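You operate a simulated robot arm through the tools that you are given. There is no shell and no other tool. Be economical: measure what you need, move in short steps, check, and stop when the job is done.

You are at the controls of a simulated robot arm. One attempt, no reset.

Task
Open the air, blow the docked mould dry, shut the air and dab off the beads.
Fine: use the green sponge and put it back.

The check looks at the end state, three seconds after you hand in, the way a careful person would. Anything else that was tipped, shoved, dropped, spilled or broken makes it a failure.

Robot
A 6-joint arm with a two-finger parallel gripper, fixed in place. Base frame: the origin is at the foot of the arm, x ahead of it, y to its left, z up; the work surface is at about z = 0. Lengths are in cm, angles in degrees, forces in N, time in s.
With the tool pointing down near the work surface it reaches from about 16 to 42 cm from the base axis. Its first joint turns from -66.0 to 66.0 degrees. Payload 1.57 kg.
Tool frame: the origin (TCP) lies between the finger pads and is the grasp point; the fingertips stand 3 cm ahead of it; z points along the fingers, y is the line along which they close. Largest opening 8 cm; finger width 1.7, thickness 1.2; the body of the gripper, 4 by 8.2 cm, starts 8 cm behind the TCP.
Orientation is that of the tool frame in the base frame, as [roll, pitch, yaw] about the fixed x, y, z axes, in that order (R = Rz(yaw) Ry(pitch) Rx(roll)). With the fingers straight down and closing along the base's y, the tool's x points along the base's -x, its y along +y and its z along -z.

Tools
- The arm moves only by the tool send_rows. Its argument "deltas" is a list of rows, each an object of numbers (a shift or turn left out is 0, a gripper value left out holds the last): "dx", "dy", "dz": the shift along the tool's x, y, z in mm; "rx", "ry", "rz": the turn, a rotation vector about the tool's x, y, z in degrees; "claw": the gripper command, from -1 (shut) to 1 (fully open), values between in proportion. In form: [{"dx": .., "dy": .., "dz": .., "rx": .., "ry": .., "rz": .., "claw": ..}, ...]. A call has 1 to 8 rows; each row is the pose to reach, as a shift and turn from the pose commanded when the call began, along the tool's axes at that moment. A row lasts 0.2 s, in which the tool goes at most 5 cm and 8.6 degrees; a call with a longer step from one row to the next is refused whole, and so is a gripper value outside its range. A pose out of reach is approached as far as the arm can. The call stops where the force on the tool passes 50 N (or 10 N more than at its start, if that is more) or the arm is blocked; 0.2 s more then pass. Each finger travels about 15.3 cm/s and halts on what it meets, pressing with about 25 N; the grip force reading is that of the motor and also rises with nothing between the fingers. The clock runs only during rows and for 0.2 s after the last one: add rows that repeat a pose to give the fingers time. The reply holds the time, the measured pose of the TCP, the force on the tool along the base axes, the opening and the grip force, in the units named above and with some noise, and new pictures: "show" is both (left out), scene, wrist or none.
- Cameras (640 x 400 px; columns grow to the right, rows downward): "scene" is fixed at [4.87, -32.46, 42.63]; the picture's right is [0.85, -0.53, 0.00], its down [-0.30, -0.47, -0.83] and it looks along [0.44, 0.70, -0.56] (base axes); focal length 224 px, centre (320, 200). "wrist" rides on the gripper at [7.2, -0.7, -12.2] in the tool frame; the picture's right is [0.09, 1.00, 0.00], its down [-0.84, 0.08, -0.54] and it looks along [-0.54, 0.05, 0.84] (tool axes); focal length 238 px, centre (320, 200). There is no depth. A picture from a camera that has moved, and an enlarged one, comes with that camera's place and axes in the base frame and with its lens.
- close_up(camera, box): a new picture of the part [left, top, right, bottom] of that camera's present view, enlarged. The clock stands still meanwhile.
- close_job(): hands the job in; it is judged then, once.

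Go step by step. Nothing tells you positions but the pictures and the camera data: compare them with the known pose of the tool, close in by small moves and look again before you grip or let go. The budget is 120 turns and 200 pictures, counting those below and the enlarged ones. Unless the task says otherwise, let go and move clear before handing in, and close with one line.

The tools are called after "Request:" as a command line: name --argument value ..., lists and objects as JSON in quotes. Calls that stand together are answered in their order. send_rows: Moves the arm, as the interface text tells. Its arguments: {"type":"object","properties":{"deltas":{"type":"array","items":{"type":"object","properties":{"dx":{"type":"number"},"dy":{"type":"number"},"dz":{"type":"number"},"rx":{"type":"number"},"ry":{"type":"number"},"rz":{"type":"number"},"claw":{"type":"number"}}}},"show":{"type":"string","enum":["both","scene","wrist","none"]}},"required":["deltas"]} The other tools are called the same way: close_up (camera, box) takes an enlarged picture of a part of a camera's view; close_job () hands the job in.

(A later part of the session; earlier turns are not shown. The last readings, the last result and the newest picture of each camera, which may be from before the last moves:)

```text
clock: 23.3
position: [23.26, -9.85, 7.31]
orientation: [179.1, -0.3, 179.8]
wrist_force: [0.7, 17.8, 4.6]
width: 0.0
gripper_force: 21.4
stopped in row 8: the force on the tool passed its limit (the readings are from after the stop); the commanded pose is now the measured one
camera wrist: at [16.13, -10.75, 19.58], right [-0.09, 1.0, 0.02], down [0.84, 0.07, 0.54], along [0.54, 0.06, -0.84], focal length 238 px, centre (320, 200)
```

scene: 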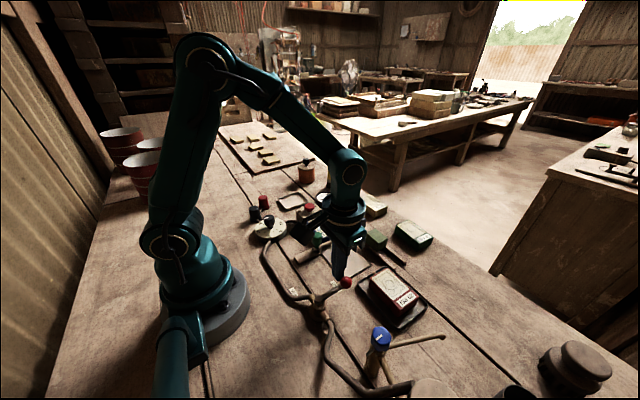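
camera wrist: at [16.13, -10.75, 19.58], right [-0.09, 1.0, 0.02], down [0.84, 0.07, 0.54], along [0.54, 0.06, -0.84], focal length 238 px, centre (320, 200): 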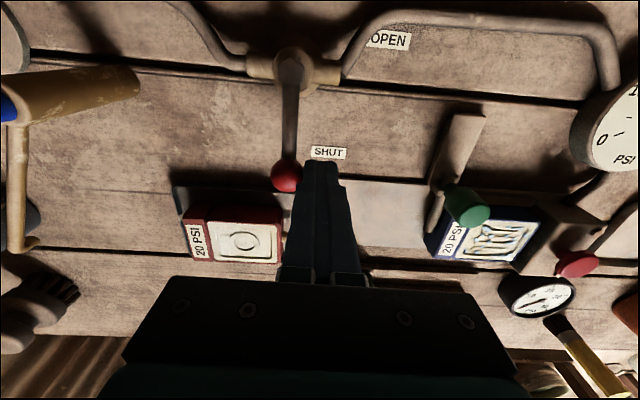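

The lever is back on SHUT against its stop. I'll back off, rise, open the fingers and head to the green sponge.

Request:
send_rows --deltas '[{"dy": 15, "rx": 0.9}, {"dy": 20, "dz": -40, "rx": 0.9}, {"dx": -10, "dy": 35, "dz": -80, "rx": 0.9}, {"dx": -40, "dy": 50, "dz": -90, "rx": 0.9, "claw": 1}, {"dx": -70, "dy": 50, "dz": -90, "rx": 0.9}, {"dx": -70, "dy": 50, "dz": -90, "rx": 0.9}]' --show "both"

Request:
close_up --camera "scene" --box '[306, 186, 346, 211]'

Request:
close_up --camera "wrist" --box '[220, 90, 420, 215]'

```text
clock: 24.7
position: [30.31, -5.1, 16.41]
orientation: [-179.7, -0.2, 179.8]
wrist_force: [-0.5, 0.5, 0.1]
width: 8.0
gripper_force: 0.0
camera wrist: at [23.2, -5.73, 28.71], right [-0.09, 1.0, 0.0], down [0.84, 0.08, 0.54], along [0.54, 0.04, -0.84], focal length 238 px, centre (320, 200)
```

scene: 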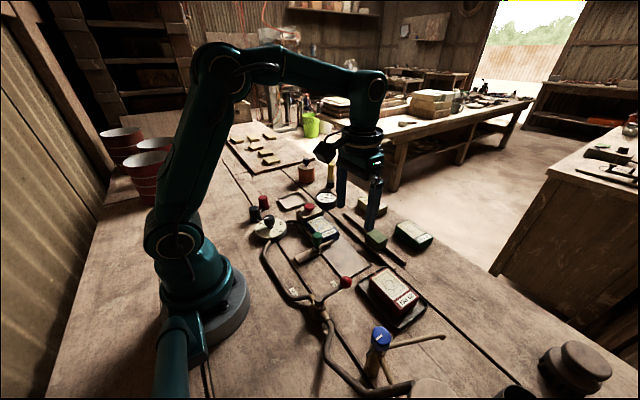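
wrist: 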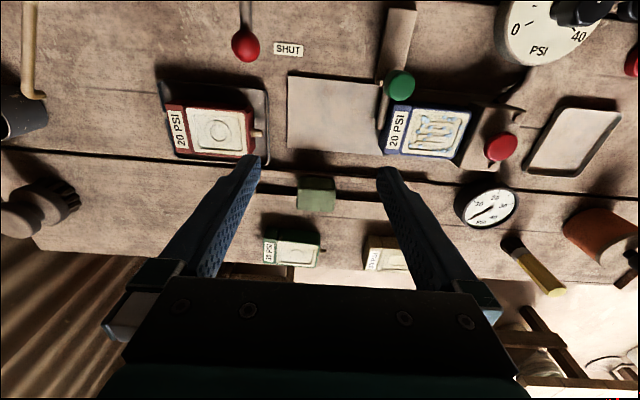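

```text
16.00 times, centred on (326, 198) of scene
camera zoom: at [4.87, -32.46, 42.63], right [0.85, -0.53, 0.0], down [-0.3, -0.47, -0.83], along [0.44, 0.7, -0.56], focal length 3576 px, centre (224, 224)
```

zoom: 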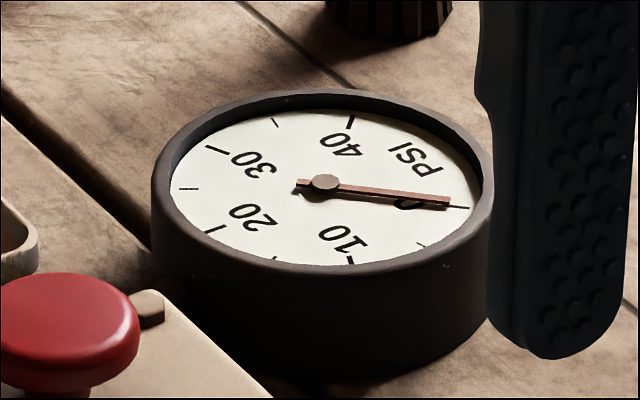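

```text
3.20 times, centred on (320, 152) of wrist
camera zoom: at [23.2, -5.73, 28.71], right [-0.09, 1.0, 0.0], down [0.84, 0.08, 0.54], along [0.54, 0.04, -0.84], focal length 763 px, centre (320, 352)
```

zoom: 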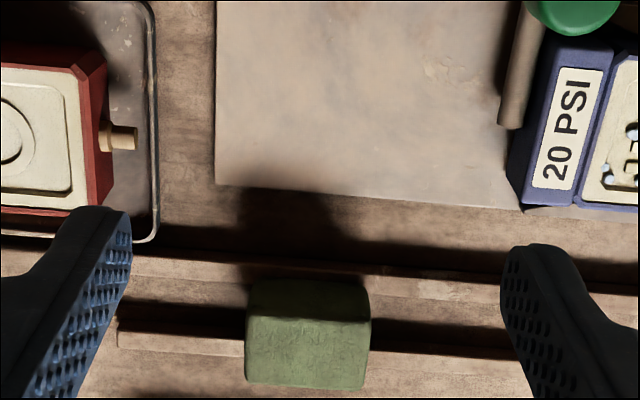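

Gauge is back to 0. The sponge is at about (39.0, −4.9), spanning the rails, roughly 5 cm wide in y with its top near z 4. I'll hover over it.

Request:
send_rows --deltas '[{"dx": -30, "dy": 2}, {"dx": -60, "dy": 2, "rx": -0.3}, {"dx": -87, "dy": 2, "rx": -0.3}, {"dx": -87, "dy": 2, "dz": 40, "rx": -0.3}, {"dx": -87, "dy": 2, "dz": 75, "rx": -0.3}, {"dx": -87, "dy": 2, "dz": 75, "rx": -0.3}]' --show "both"

Request:
close_up --camera "scene" --box '[310, 180, 438, 260]'

Request:
close_up --camera "wrist" --box '[220, 110, 420, 235]'

```text
clock: 26.1
position: [39.1, -4.95, 8.74]
orientation: [180.0, -0.1, 179.8]
wrist_force: [0.2, -0.5, -0.3]
width: 8.0
gripper_force: 0.1
out of reach, approached as far as the arm can: row 3
camera wrist: at [31.89, -5.6, 21.05], right [-0.09, 1.0, 0.0], down [0.84, 0.07, 0.54], along [0.54, 0.05, -0.84], focal length 238 px, centre (320, 200)
```

scene: 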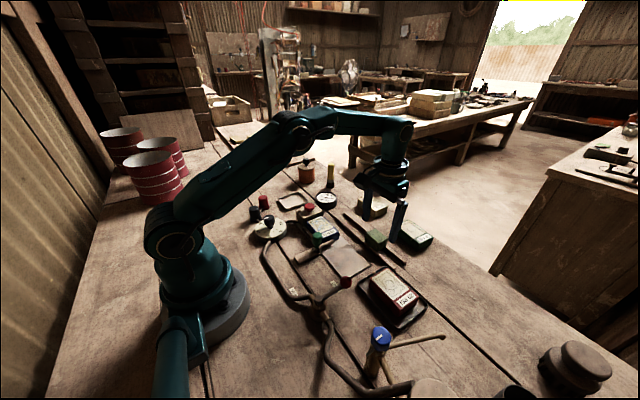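
wrist: 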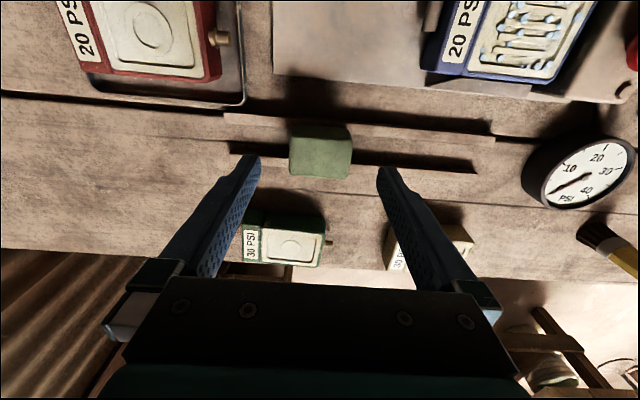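

```text
5.00 times, centred on (374, 220) of scene
camera zoom: at [4.87, -32.46, 42.63], right [0.85, -0.53, 0.0], down [-0.3, -0.47, -0.83], along [0.44, 0.7, -0.56], focal length 1118 px, centre (50, 100)
```

zoom: 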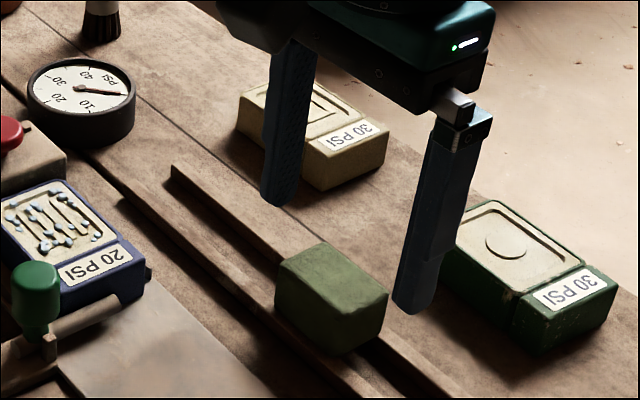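

```text
3.20 times, centred on (320, 172) of wrist
camera zoom: at [31.89, -5.6, 21.05], right [-0.09, 1.0, 0.0], down [0.84, 0.07, 0.54], along [0.54, 0.05, -0.84], focal length 763 px, centre (320, 288)
```

zoom: 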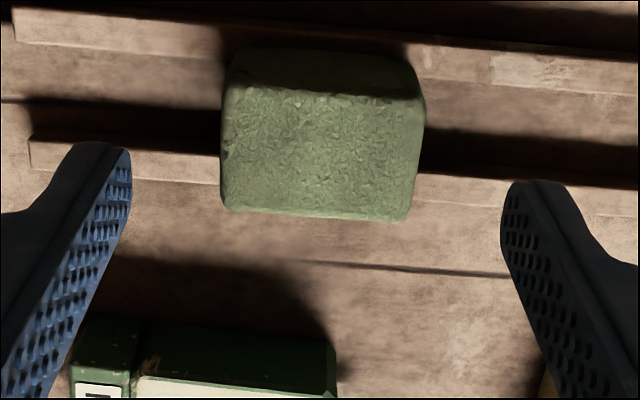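

The sponge is centred between the fingers. I'll descend so the tips stop about 1.4 cm above its base, then grip.

Request:
send_rows --deltas '[{"dz": 15}, {"dz": 30}, {"dz": 34}, {"dz": 34, "claw": 0.5}, {"dz": 34, "claw": 0.2}, {"dz": 34, "claw": -1}, {"dz": 34, "claw": -1}, {"dz": 34}]' --show "wrist"

Request:
close_up --camera "scene" --box '[310, 180, 438, 260]'

```text
clock: 27.9
position: [38.97, -4.94, 5.51]
orientation: [179.9, -0.1, 179.8]
wrist_force: [0.1, -1.0, -0.5]
width: 4.9
gripper_force: 24.5
camera wrist: at [31.85, -5.66, 17.73], right [-0.09, 1.0, 0.0], down [0.84, 0.07, 0.54], along [0.54, 0.05, -0.84], focal length 238 px, centre (320, 200)
```

wrist: 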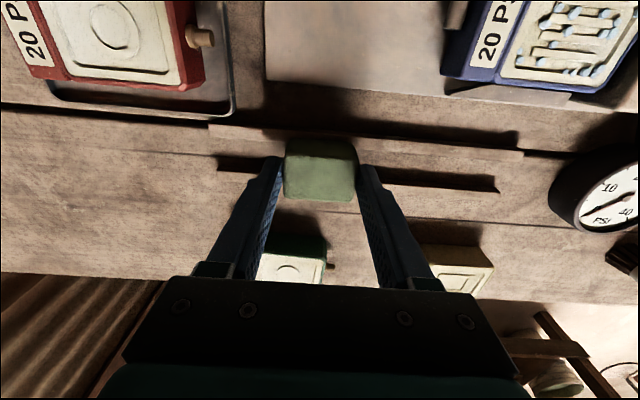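

```text
5.00 times, centred on (374, 220) of scene
camera zoom: at [4.87, -32.46, 42.63], right [0.85, -0.53, 0.0], down [-0.3, -0.47, -0.83], along [0.44, 0.7, -0.56], focal length 1118 px, centre (50, 100)
```

zoom: 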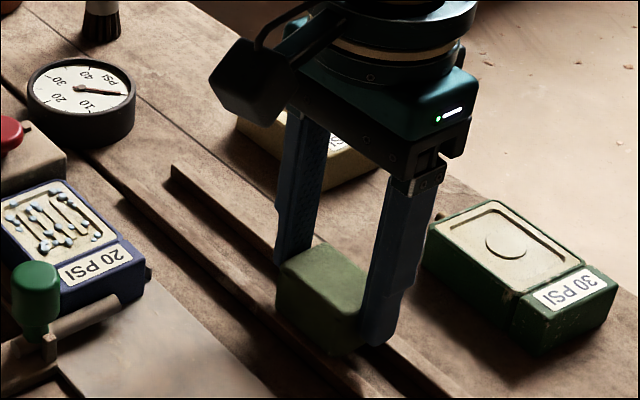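

The sponge is held (width 4.9). Lifting and carrying it to hover over the mould at around (29.6, 7.2).

Request:
send_rows --deltas '[{"dz": -20}, {"dz": -45}, {"dx": 20, "dz": -70}, {"dx": 50, "dy": 20, "dz": -75}, {"dx": 80, "dy": 50, "dz": -75}, {"dx": 94, "dy": 85, "dz": -75}, {"dx": 94, "dy": 121, "dz": -75}, {"dx": 94, "dy": 121, "dz": -75}]' --show "both"

Request:
close_up --camera "wrist" --box '[220, 90, 420, 215]'

Request:
close_up --camera "scene" --box '[260, 180, 388, 260]'

```text
clock: 29.7
position: [29.67, 7.15, 12.89]
orientation: [179.9, 0.0, 179.8]
wrist_force: [0.2, 0.2, -0.3]
width: 0.01
gripper_force: 21.2
camera wrist: at [22.49, 6.46, 25.2], right [-0.09, 1.0, 0.0], down [0.84, 0.07, 0.54], along [0.54, 0.05, -0.84], focal length 238 px, centre (320, 200)
```

scene: 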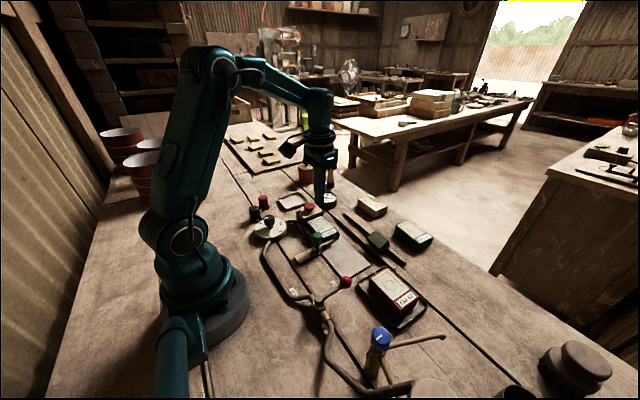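
wrist: 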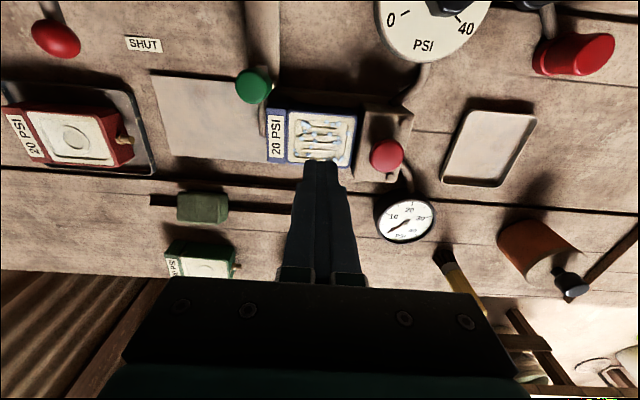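

```text
3.20 times, centred on (320, 152) of wrist
camera zoom: at [22.49, 6.46, 25.2], right [-0.09, 1.0, 0.0], down [0.84, 0.07, 0.54], along [0.54, 0.05, -0.84], focal length 763 px, centre (320, 352)
```

zoom: 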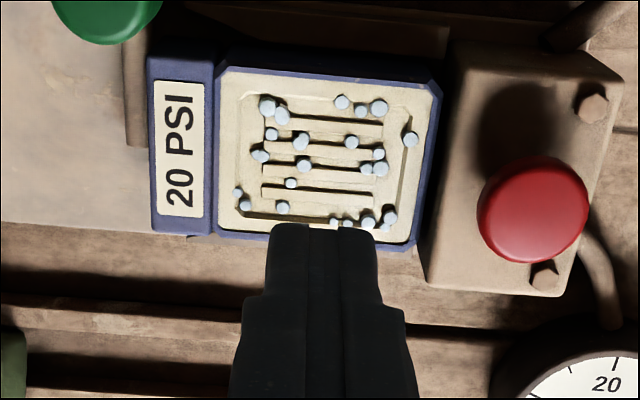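

```text
5.00 times, centred on (324, 220) of scene
camera zoom: at [4.87, -32.46, 42.63], right [0.85, -0.53, 0.0], down [-0.3, -0.47, -0.83], along [0.44, 0.7, -0.56], focal length 1118 px, centre (300, 100)
```

zoom: 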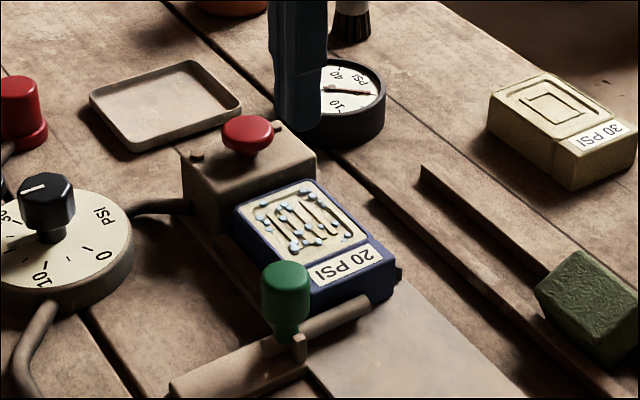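

The sponge slipped out of the grip as I lifted and is still on its rails. I'll check how it lies now.

Request:
close_up --camera "scene" --box '[330, 205, 426, 265]'

Request:
close_up --camera "wrist" --box '[140, 170, 268, 250]'

```text
6.67 times, centred on (378, 235) of scene
camera zoom: at [4.87, -32.46, 42.63], right [0.85, -0.53, 0.0], down [-0.3, -0.47, -0.83], along [0.44, 0.7, -0.56], focal length 1490 px, centre (-67, -33)
```

zoom: 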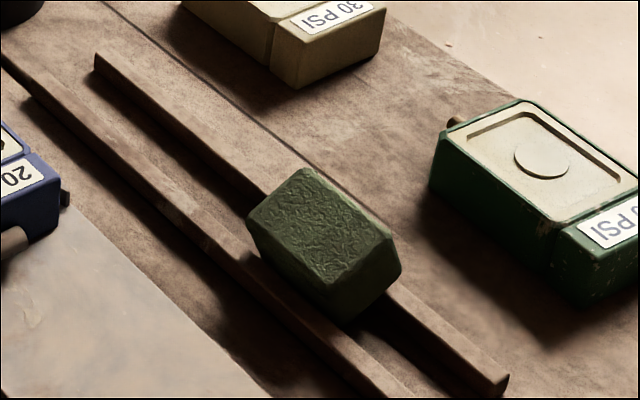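

```text
5.00 times, centred on (204, 210) of wrist
camera zoom: at [22.49, 6.46, 25.2], right [-0.09, 1.0, 0.0], down [0.84, 0.07, 0.54], along [0.54, 0.05, -0.84], focal length 1192 px, centre (900, 150)
```

zoom: 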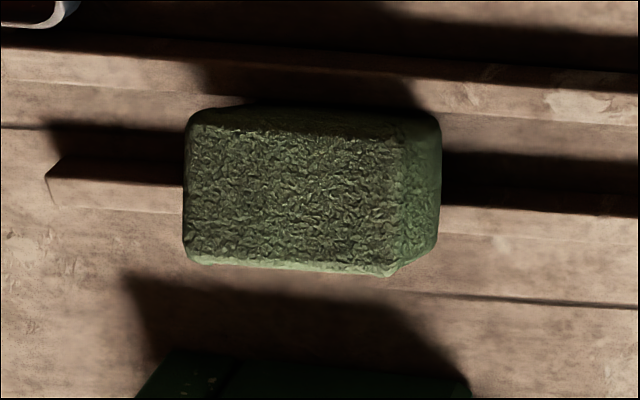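

The sponge seems to have rolled, with a different textured face up. I'll look from directly in front of it.

Request:
send_rows --deltas '[{"dy": -40, "dz": -35}, {"dx": -7, "dy": -80, "dz": -35}, {"dx": -7, "dy": -122, "dz": -35, "claw": 1}, {"dx": -7, "dy": -122, "dz": -35}, {"dx": -7, "dy": -122, "dz": -35}]' --show "wrist"

Request:
close_up --camera "wrist" --box '[256, 150, 384, 230]'

Request:
close_up --camera "scene" --box '[352, 220, 400, 250]'

```text
refused: row 1 steps farther than a row can; nothing moved
```

```text
5.00 times, centred on (320, 190) of wrist
camera zoom: at [22.49, 6.46, 25.2], right [-0.09, 1.0, 0.0], down [0.84, 0.07, 0.54], along [0.54, 0.05, -0.84], focal length 1192 px, centre (320, 250)
```

zoom: 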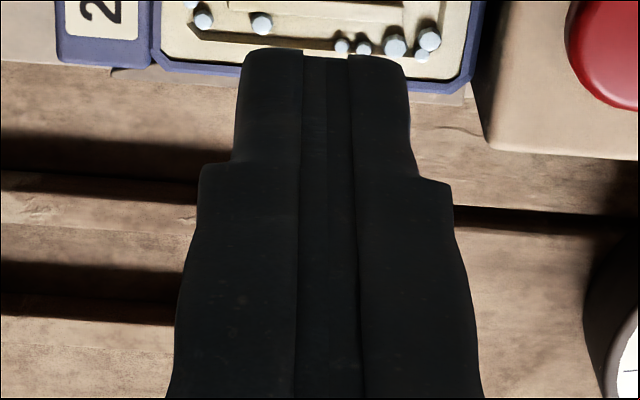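

```text
13.33 times, centred on (376, 235) of scene
camera zoom: at [4.87, -32.46, 42.63], right [0.85, -0.53, 0.0], down [-0.3, -0.47, -0.83], along [0.44, 0.7, -0.56], focal length 2980 px, centre (-427, -267)
```

zoom: 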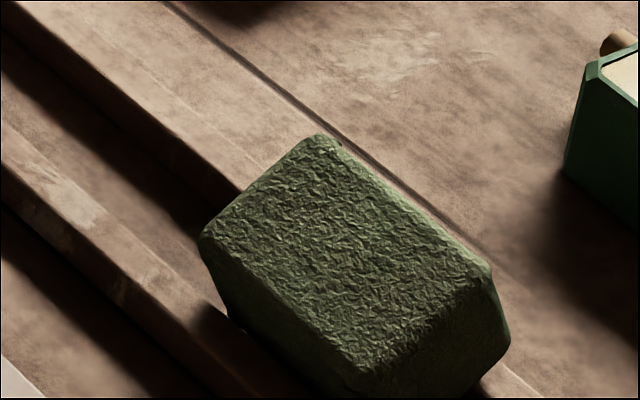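

Request:
send_rows --deltas '[{"dy": -35, "dz": -25}, {"dx": -4, "dy": -75, "dz": -35}, {"dx": -7, "dy": -115, "dz": -35, "claw": 1}, {"dx": -7, "dy": -122, "dz": -35}, {"dx": -7, "dy": -122, "dz": -35}]' --show "wrist"

Request:
close_up --camera "wrist" --box '[256, 150, 384, 230]'

```text
clock: 30.9
position: [30.33, -5.16, 16.72]
orientation: [180.0, -0.2, 179.7]
wrist_force: [-0.4, -0.7, -0.4]
width: 8.0
gripper_force: 0.0
camera wrist: at [23.18, -5.83, 28.78], right [-0.09, 1.0, 0.0], down [0.84, 0.07, 0.54], along [0.54, 0.05, -0.84], focal length 238 px, centre (320, 200)
```

wrist: 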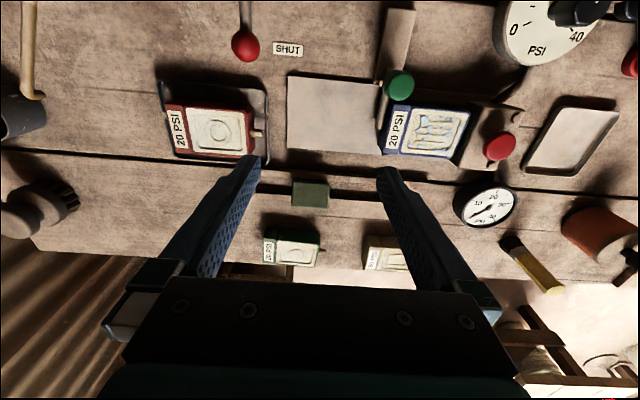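

```text
5.00 times, centred on (320, 190) of wrist
camera zoom: at [23.18, -5.83, 28.78], right [-0.09, 1.0, 0.0], down [0.84, 0.07, 0.54], along [0.54, 0.05, -0.84], focal length 1192 px, centre (320, 250)
```

zoom: 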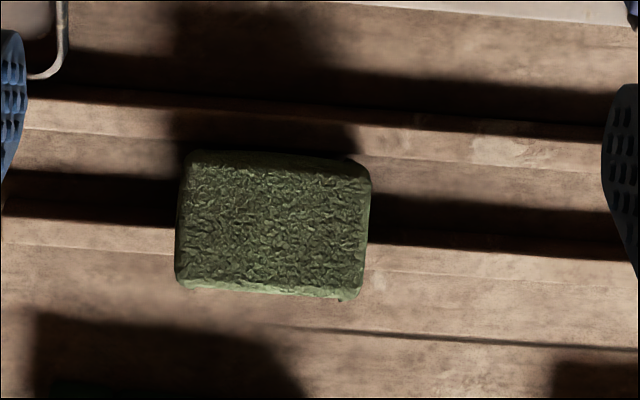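

The sponge has tilted about 25° towards the base, its near edge down between the rails, centred near (39.3, −5.5). I'll approach with the gripper tilted to match, so it will be level again once I straighten up.

Request:
send_rows --deltas '[{"dx": -20, "dy": -1, "dz": 25, "ry": -7}, {"dx": -40, "dy": -2, "dz": 50, "ry": -14}, {"dx": -55, "dy": -3, "dz": 75, "ry": -20}, {"dx": -62, "dy": -3, "dz": 85, "ry": -26}, {"dx": -62, "dy": -3, "dz": 85, "ry": -26}]' --show "both"

Request:
close_up --camera "wrist" --box '[220, 90, 420, 215]'

Request:
close_up --camera "scene" --box '[330, 200, 426, 260]'

```text
clock: 32.1
position: [36.61, -5.35, 8.07]
orientation: [180.0, 25.9, 179.9]
wrist_force: [-0.3, -0.9, -0.4]
width: 8.0
gripper_force: 0.0
camera wrist: at [24.75, -6.09, 15.84], right [-0.08, 1.0, -0.04], down [0.52, 0.08, 0.85], along [0.85, 0.05, -0.52], focal length 238 px, centre (320, 200)
```

scene: 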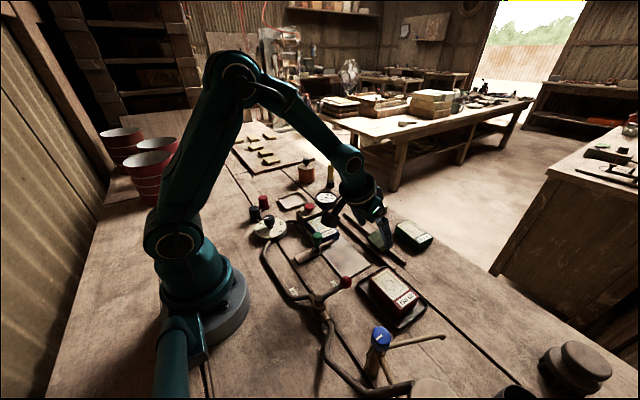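
wrist: 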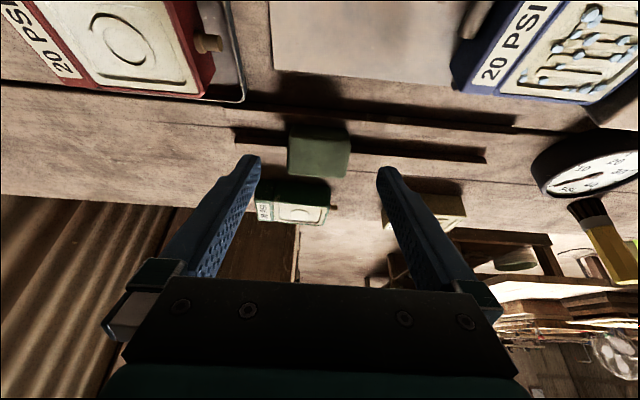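

```text
3.20 times, centred on (320, 152) of wrist
camera zoom: at [24.75, -6.09, 15.84], right [-0.08, 1.0, -0.04], down [0.52, 0.08, 0.85], along [0.85, 0.05, -0.52], focal length 763 px, centre (320, 352)
```

zoom: 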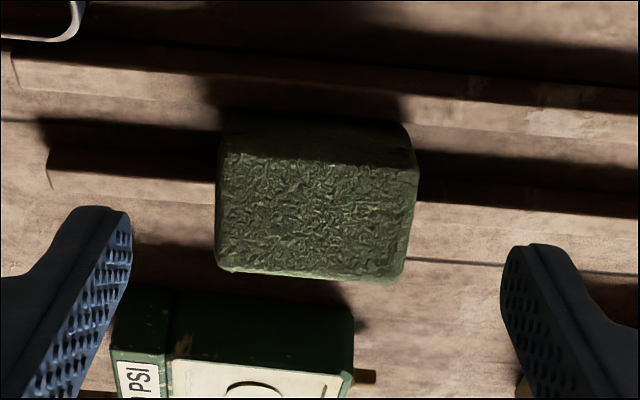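

```text
6.67 times, centred on (378, 230) of scene
camera zoom: at [4.87, -32.46, 42.63], right [0.85, -0.53, 0.0], down [-0.3, -0.47, -0.83], along [0.44, 0.7, -0.56], focal length 1490 px, centre (-67, 0)
```

zoom: 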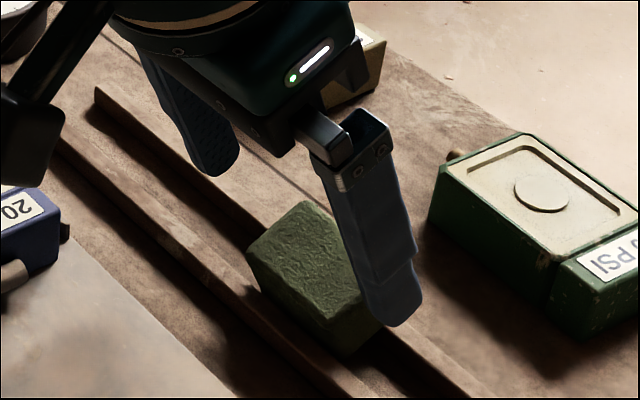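

The relative view matches the earlier level hover almost exactly, so the tilt is right. I'll go deeper this time (42 mm), grip, and let it settle.

Request:
send_rows --deltas '[{"dy": -1, "dz": 15}, {"dy": -1, "dz": 30}, {"dy": -1, "dz": 42}, {"dy": -1, "dz": 42, "claw": 0.4}, {"dy": -1, "dz": 42, "claw": 0.2}, {"dy": -1, "dz": 42, "claw": -1}, {"dy": -1, "dz": 42}, {"dy": -1, "dz": 42}]' --show "both"

Request:
close_up --camera "scene" --box '[330, 200, 426, 260]'

```text
clock: 33.9
position: [38.33, -5.55, 4.36]
orientation: [179.8, 25.9, 179.9]
wrist_force: [1.3, 0.1, 0.5]
width: 4.91
gripper_force: 25.1
camera wrist: at [26.57, -6.17, 12.04], right [-0.08, 1.0, -0.04], down [0.52, 0.08, 0.85], along [0.85, 0.05, -0.52], focal length 238 px, centre (320, 200)
```

scene: 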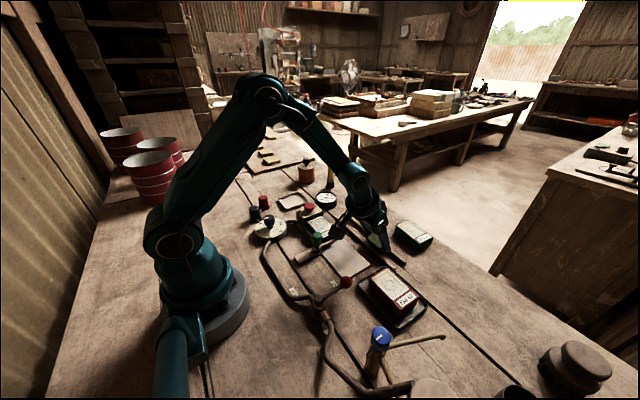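
wrist: 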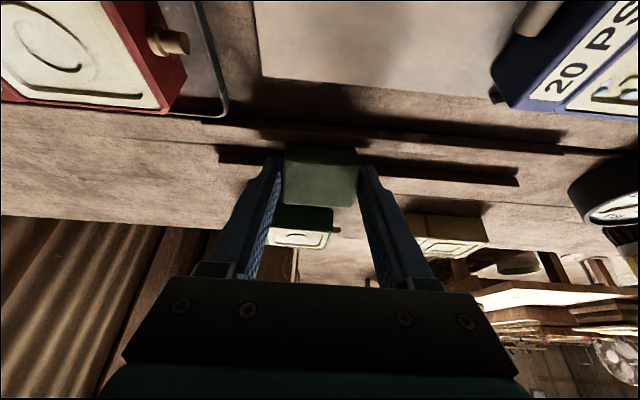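

```text
6.67 times, centred on (378, 230) of scene
camera zoom: at [4.87, -32.46, 42.63], right [0.85, -0.53, 0.0], down [-0.3, -0.47, -0.83], along [0.44, 0.7, -0.56], focal length 1490 px, centre (-67, 0)
```

zoom: 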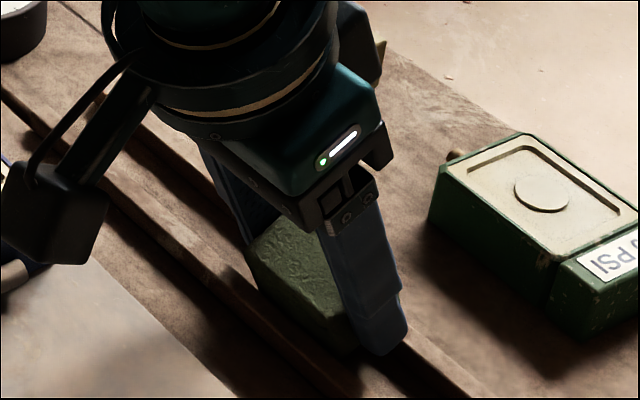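

Gripped at 4.9 cm. Lifting slowly, straight up by 3 cm, then checking.

Request:
send_rows --deltas '[{"dx": -2, "dz": -4}, {"dx": -4, "dz": -8}, {"dx": -7, "dz": -14}, {"dx": -10, "dz": -20}, {"dx": -13, "dz": -27}]' --show "wrist"

Request:
close_up --camera "scene" --box '[330, 200, 426, 260]'

```text
clock: 35.1
position: [38.43, -5.64, 7.4]
orientation: [-180.0, 25.8, 179.8]
wrist_force: [0.7, 0.7, -1.0]
width: 4.89
gripper_force: 24.8
camera wrist: at [26.58, -6.17, 15.08], right [-0.08, 1.0, -0.04], down [0.52, 0.08, 0.85], along [0.85, 0.05, -0.52], focal length 238 px, centre (320, 200)
```

wrist: 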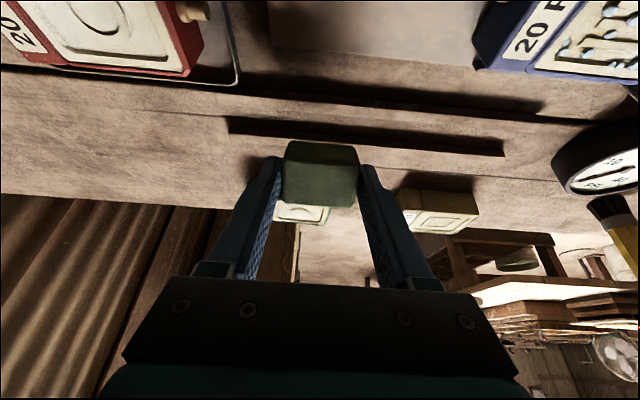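

```text
6.67 times, centred on (378, 230) of scene
camera zoom: at [4.87, -32.46, 42.63], right [0.85, -0.53, 0.0], down [-0.3, -0.47, -0.83], along [0.44, 0.7, -0.56], focal length 1490 px, centre (-67, 0)
```

zoom: 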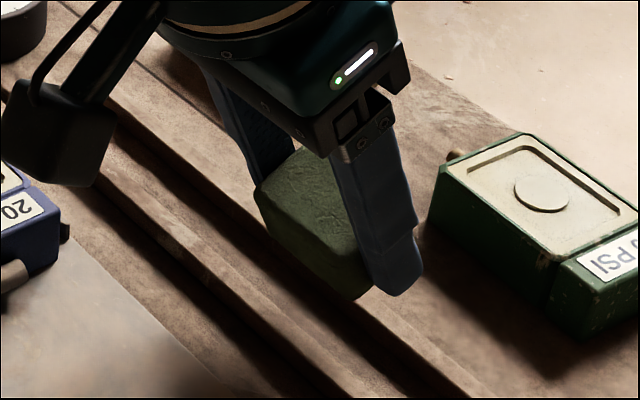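

Held securely. I'll straighten the tool while drawing back and up, slowly.

Request:
send_rows --deltas '[{"dx": 3, "dz": -7, "ry": 2}, {"dx": 8, "dz": -15, "ry": 5}, {"dx": 13, "dz": -23, "ry": 9}, {"dx": 18, "dz": -31, "ry": 13}, {"dx": 23, "dz": -39, "ry": 17}, {"dx": 28, "dz": -47, "ry": 21}, {"dx": 33, "dz": -55, "ry": 24}, {"dx": 37, "dz": -62, "ry": 26}]' --show "wrist"

Request:
close_up --camera "scene" --box '[310, 160, 438, 240]'

```text
clock: 36.9
position: [32.33, -5.51, 11.13]
orientation: [180.0, -0.2, 179.7]
wrist_force: [0.2, -0.2, -0.4]
width: 4.88
gripper_force: 25.4
camera wrist: at [25.1, -6.22, 23.41], right [-0.09, 1.0, 0.0], down [0.84, 0.07, 0.54], along [0.54, 0.05, -0.84], focal length 238 px, centre (320, 200)
```

wrist: 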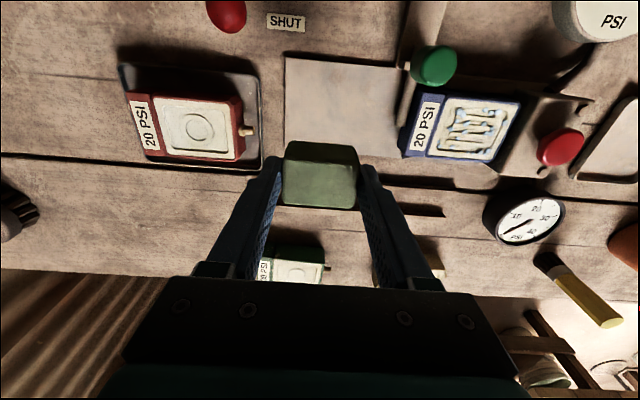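

```text
5.00 times, centred on (374, 200) of scene
camera zoom: at [4.87, -32.46, 42.63], right [0.85, -0.53, 0.0], down [-0.3, -0.47, -0.83], along [0.44, 0.7, -0.56], focal length 1118 px, centre (50, 200)
```

zoom: 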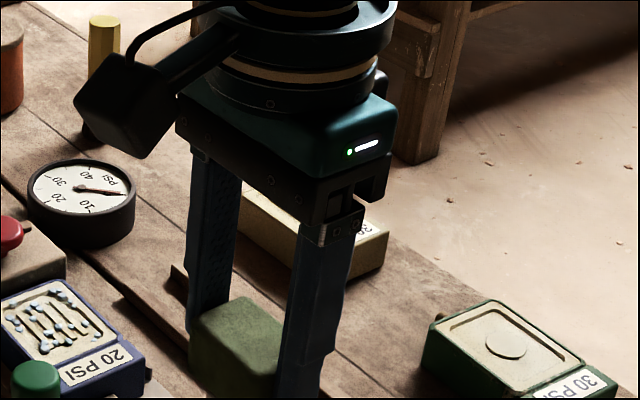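

The sponge is held level. The dock block would foul a finger if I dab with fingers along y, so I'll turn the gripper 90° first (fingers along x).

Request:
send_rows --deltas '[{"dz": -5, "rz": -6}, {"dz": -10, "rz": -14}, {"dz": -15, "rz": -22}, {"dz": -18, "rz": -30}, {"dz": -18, "rz": -38}, {"dz": -18, "rz": -46}, {"dz": -18, "rz": -54}, {"dz": -18, "rz": -60}]' --show "none"

```text
clock: 38.7
position: [32.33, -5.56, 12.94]
orientation: [179.9, 0.1, -120.2]
wrist_force: [0.8, 0.7, -0.2]
width: 4.88
gripper_force: 25.4
```

Request:
send_rows --deltas '[{"rz": -7}, {"rz": -15}, {"rz": -23}, {"rz": -29.7}, {"rz": -29.7}]' --show "both"

```text
clock: 39.9
position: [32.39, -5.43, 12.9]
orientation: [179.9, 0.1, -90.4]
wrist_force: [-0.1, -0.1, 0.8]
width: 4.88
gripper_force: 24.8
camera wrist: at [32.97, -12.75, 25.15], right [-1.0, -0.09, 0.0], down [-0.07, 0.84, 0.54], along [-0.05, 0.54, -0.84], focal length 238 px, centre (320, 200)
```

scene: 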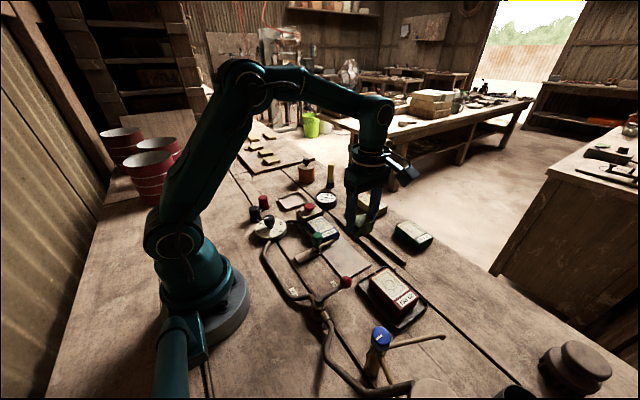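
wrist: 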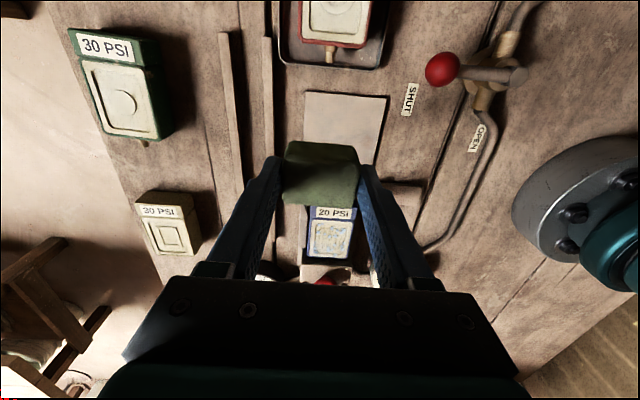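

Now moving over to the lower half of the mould, at moderate speed.

Request:
send_rows --deltas '[{"dx": -15, "dy": 4}, {"dx": -35, "dy": 8}, {"dx": -55, "dy": 12}, {"dx": -75, "dy": 16}, {"dx": -95, "dy": 20}, {"dx": -113, "dy": 24}, {"dx": -113, "dy": 24, "dz": 15}, {"dx": -113, "dy": 24, "dz": 25}]' --show "both"

Request:
close_up --camera "scene" --box '[260, 180, 388, 260]'

Request:
close_up --camera "wrist" --box '[220, 110, 420, 235]'

```text
clock: 41.7
position: [30.02, 5.84, 10.56]
orientation: [179.7, 0.0, -90.5]
wrist_force: [0.5, -0.3, 0.5]
width: 4.89
gripper_force: 25.5
camera wrist: at [30.62, -1.41, 22.71], right [-1.0, -0.08, 0.0], down [-0.07, 0.84, 0.54], along [-0.05, 0.54, -0.84], focal length 238 px, centre (320, 200)
```

scene: 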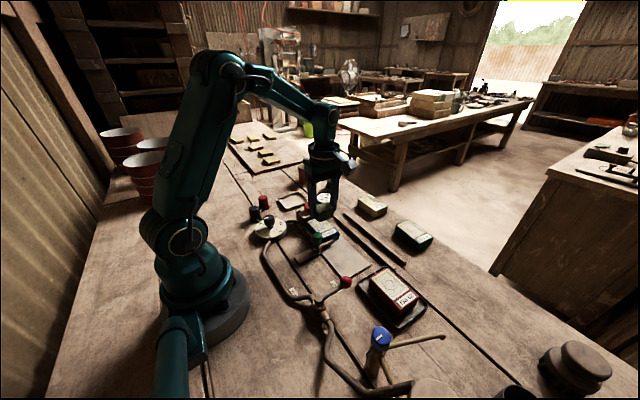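
wrist: 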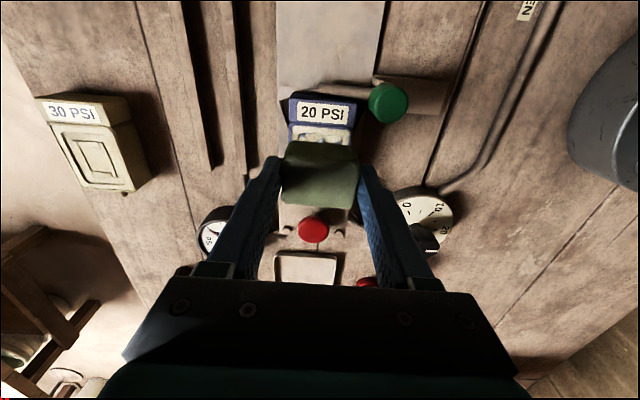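

```text
5.00 times, centred on (324, 220) of scene
camera zoom: at [4.87, -32.46, 42.63], right [0.85, -0.53, 0.0], down [-0.3, -0.47, -0.83], along [0.44, 0.7, -0.56], focal length 1118 px, centre (300, 100)
```

zoom: 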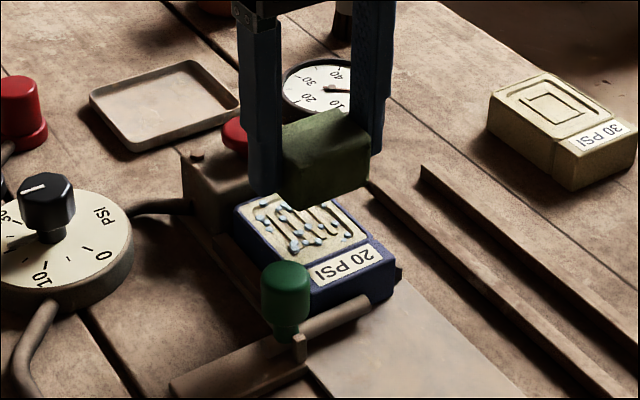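

```text
3.20 times, centred on (320, 172) of wrist
camera zoom: at [30.62, -1.41, 22.71], right [-1.0, -0.08, 0.0], down [-0.07, 0.84, 0.54], along [-0.05, 0.54, -0.84], focal length 763 px, centre (320, 288)
```

zoom: 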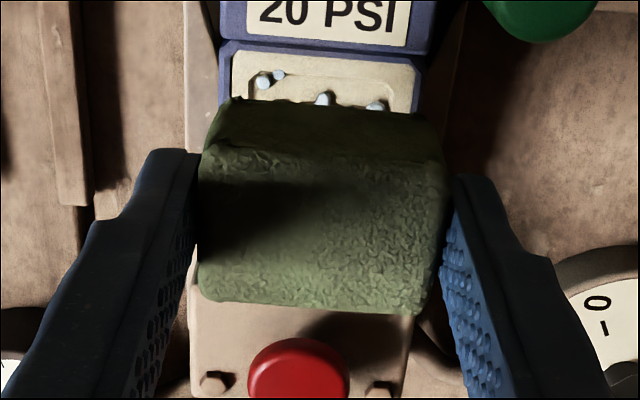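

Aligned over the mould. Lowering to dab the near half gently.

Request:
send_rows --deltas '[{"dy": 1.5, "dz": 12}, {"dy": 1.5, "dz": 24}, {"dy": 1.5, "dz": 31}, {"dy": 1.5, "dz": 34}, {"dy": 1.5, "dz": 36}]' --show "wrist"

Request:
close_up --camera "scene" --box '[260, 180, 388, 260]'

```text
clock: 42.9
position: [29.76, 5.8, 6.95]
orientation: [179.9, 0.1, -90.5]
wrist_force: [-4.2, 0.0, 13.2]
width: 4.87
gripper_force: 25.2
camera wrist: at [30.44, -1.41, 19.18], right [-1.0, -0.08, 0.0], down [-0.07, 0.84, 0.54], along [-0.05, 0.54, -0.84], focal length 238 px, centre (320, 200)
```

wrist: 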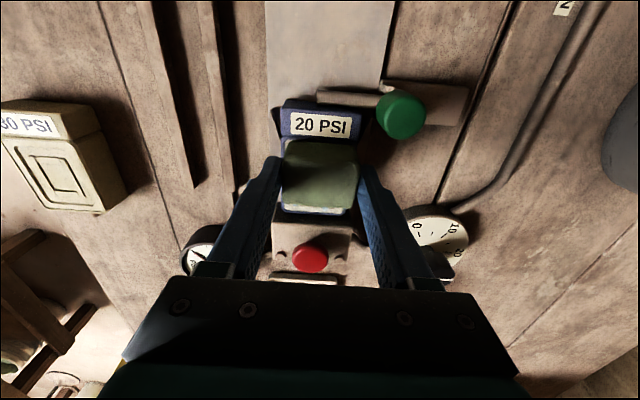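

```text
5.00 times, centred on (324, 220) of scene
camera zoom: at [4.86, -32.46, 42.63], right [0.85, -0.53, 0.0], down [-0.3, -0.47, -0.83], along [0.44, 0.7, -0.56], focal length 1118 px, centre (300, 100)
```

zoom: 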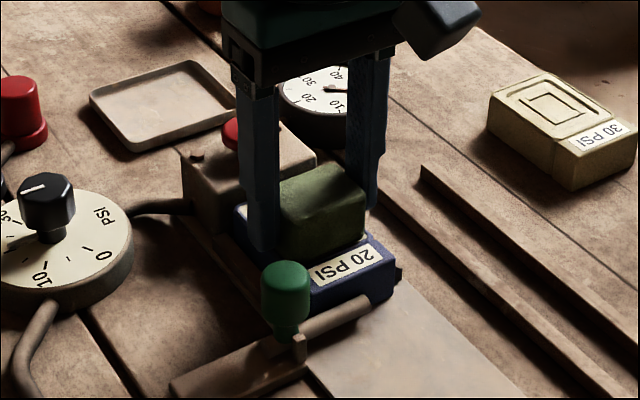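

Contact at 13 N. Lifting and shifting 2.6 cm along to dab the far half.

Request:
send_rows --deltas '[{"dz": 0}, {"dz": -8}, {"dz": -22}, {"dx": -14, "dz": -24}, {"dx": -27, "dz": -24}, {"dx": -27, "dz": -24}]' --show "wrist"

Request:
close_up --camera "wrist" --box '[220, 90, 420, 215]'

Request:
close_up --camera "scene" --box '[260, 180, 388, 260]'

```text
clock: 44.3
position: [29.99, 8.54, 9.23]
orientation: [179.9, 0.1, -90.5]
wrist_force: [0.1, 0.2, -0.8]
width: 4.86
gripper_force: 25.1
camera wrist: at [30.51, 1.31, 21.48], right [-1.0, -0.08, 0.0], down [-0.07, 0.84, 0.54], along [-0.05, 0.54, -0.84], focal length 238 px, centre (320, 200)
```

wrist: 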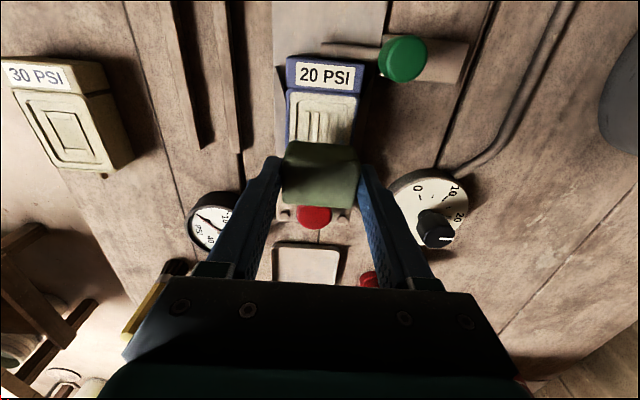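

```text
3.20 times, centred on (320, 152) of wrist
camera zoom: at [30.51, 1.31, 21.48], right [-1.0, -0.08, 0.0], down [-0.07, 0.84, 0.54], along [-0.05, 0.54, -0.84], focal length 763 px, centre (320, 352)
```

zoom: 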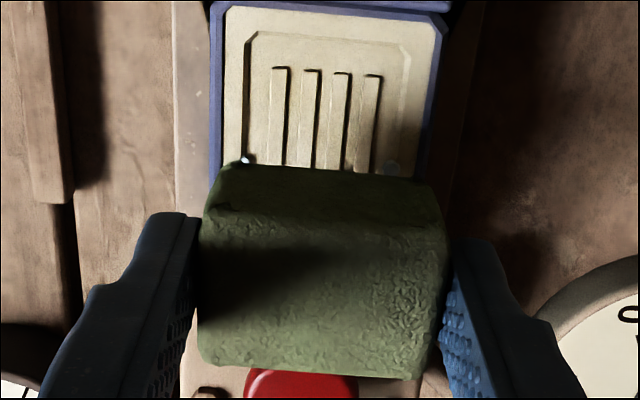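

```text
5.00 times, centred on (324, 220) of scene
camera zoom: at [4.87, -32.46, 42.63], right [0.85, -0.53, 0.0], down [-0.3, -0.47, -0.83], along [0.44, 0.7, -0.56], focal length 1118 px, centre (300, 100)
```

zoom: 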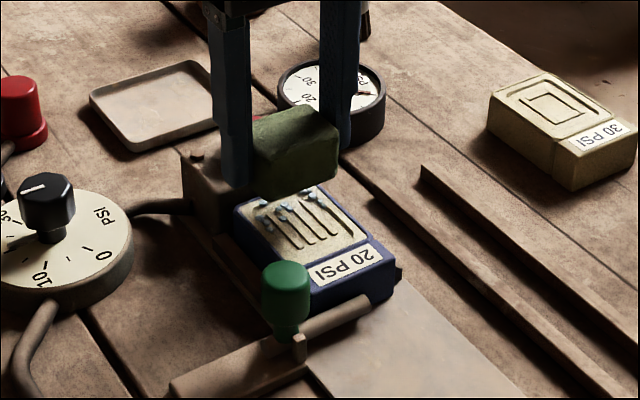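

The first half is clean. Dabbing the far half now.

Request:
send_rows --deltas '[{"dy": 1, "dz": 8}, {"dy": 1, "dz": 16}, {"dy": 1, "dz": 20}, {"dy": 1, "dz": 22}, {"dy": 1, "dz": 24}, {"dy": 1, "dz": 24}]' --show "none"

Request:
close_up --camera "scene" --box '[260, 180, 388, 260]'

```text
clock: 45.7
position: [29.83, 8.55, 6.95]
orientation: [179.9, 0.1, -90.5]
wrist_force: [-7.4, 1.0, 23.5]
width: 4.88
gripper_force: 25.1
```

```text
5.00 times, centred on (324, 220) of scene
camera zoom: at [4.86, -32.46, 42.63], right [0.85, -0.53, 0.0], down [-0.3, -0.47, -0.83], along [0.44, 0.7, -0.56], focal length 1118 px, centre (300, 100)
```

zoom: 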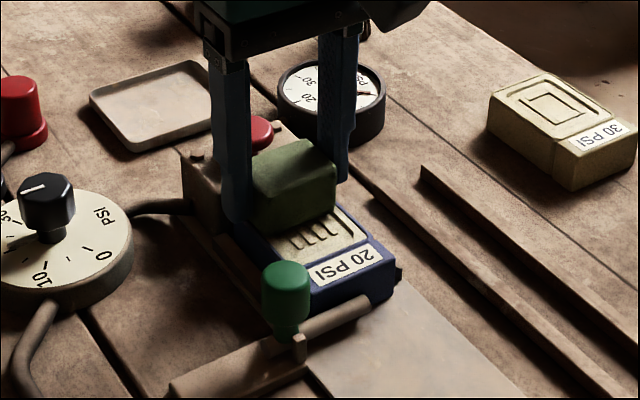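

Lifting off and drawing back in −y to inspect the mould.

Request:
send_rows --deltas '[{"dz": -8}, {"dz": -22}, {"dz": -40}, {"dx": 20, "dz": -55}, {"dx": 40, "dz": -60}, {"dx": 60, "dz": -60}, {"dx": 80, "dy": -8, "dz": -60}, {"dx": 100, "dy": -16, "dz": -60}]' --show "wrist"

Request:
close_up --camera "scene" --box '[276, 190, 372, 250]'

Request:
close_up --camera "wrist" --box '[220, 150, 420, 275]'

```text
clock: 47.5
position: [31.25, -1.48, 12.82]
orientation: [179.9, 0.0, -90.4]
wrist_force: [-0.6, 0.7, -0.4]
width: 4.88
gripper_force: 24.5
camera wrist: at [31.93, -8.75, 25.01], right [-1.0, -0.08, 0.0], down [-0.07, 0.84, 0.54], along [-0.05, 0.54, -0.84], focal length 238 px, centre (320, 200)
```

wrist: 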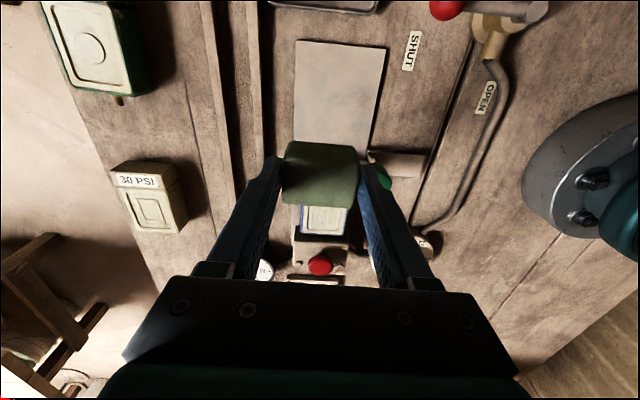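

```text
6.67 times, centred on (324, 220) of scene
camera zoom: at [4.87, -32.46, 42.63], right [0.85, -0.53, 0.0], down [-0.3, -0.47, -0.83], along [0.44, 0.7, -0.56], focal length 1490 px, centre (293, 67)
```

zoom: 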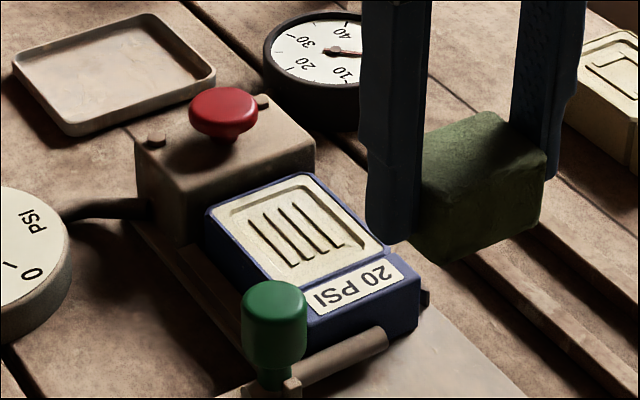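

```text
3.20 times, centred on (320, 212) of wrist
camera zoom: at [31.93, -8.75, 25.01], right [-1.0, -0.08, 0.0], down [-0.07, 0.84, 0.54], along [-0.05, 0.54, -0.84], focal length 763 px, centre (320, 160)
```

zoom: 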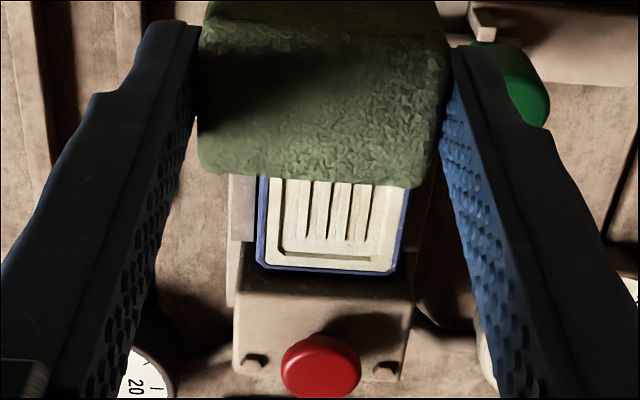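

The mould is clean and cream. Turning the gripper back and moving towards the rails.

Request:
send_rows --deltas '[{"dx": 4, "dy": -2, "rz": 6}, {"dx": 8, "dy": -4, "rz": 14}, {"dx": 12, "dy": -6, "rz": 22}, {"dx": 16, "dy": -8, "rz": 30}, {"dx": 20, "dy": -10, "rz": 38}, {"dx": 24, "dy": -12, "rz": 46}, {"dx": 28, "dy": -14, "rz": 54}, {"dx": 34, "dy": -16, "rz": 60}]' --show "none"

Request:
send_rows --deltas '[{"rz": 7}, {"rz": 15}, {"rz": 23}, {"rz": 29.6}, {"rz": 29.6}]' --show "both"

Request:
close_up --camera "scene" --box '[280, 195, 360, 245]'

```text
clock: 49.3
position: [32.81, -4.94, 12.91]
orientation: [180.0, -0.1, -150.6]
wrist_force: [0.4, 0.0, -0.4]
width: 4.9
gripper_force: 25.3
```

```text
clock: 50.5
position: [32.95, -4.87, 12.72]
orientation: [180.0, -0.1, 179.9]
wrist_force: [-0.2, -0.5, 0.0]
width: 4.87
gripper_force: 25.0
camera wrist: at [25.71, -5.61, 25.06], right [-0.09, 1.0, 0.0], down [0.84, 0.07, 0.54], along [0.54, 0.05, -0.84], focal length 238 px, centre (320, 200)
```

scene: 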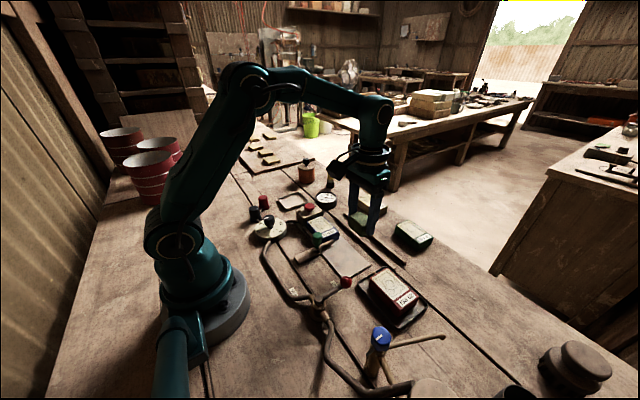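
wrist: 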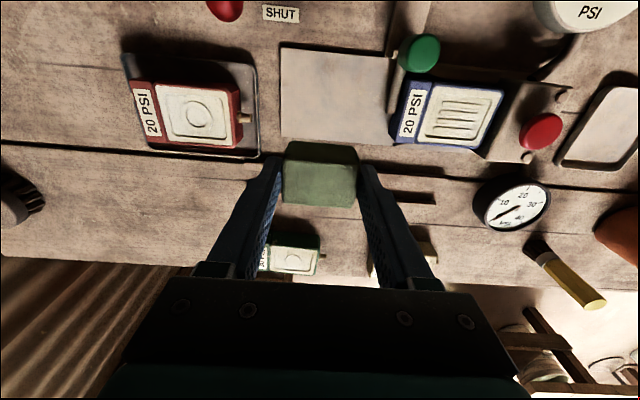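

```text
8.00 times, centred on (320, 220) of scene
camera zoom: at [4.87, -32.46, 42.63], right [0.85, -0.53, 0.0], down [-0.3, -0.47, -0.83], along [0.44, 0.7, -0.56], focal length 1788 px, centre (320, 40)
```

zoom: 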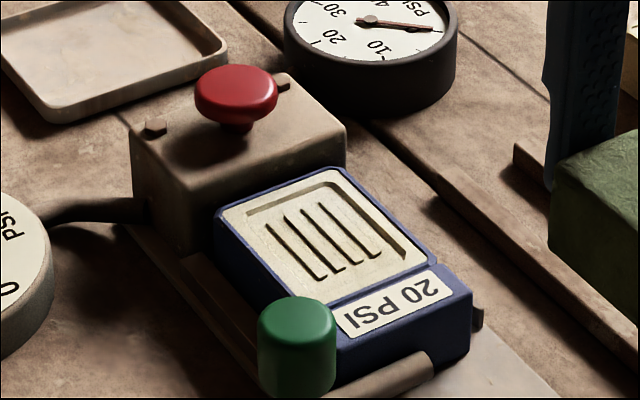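

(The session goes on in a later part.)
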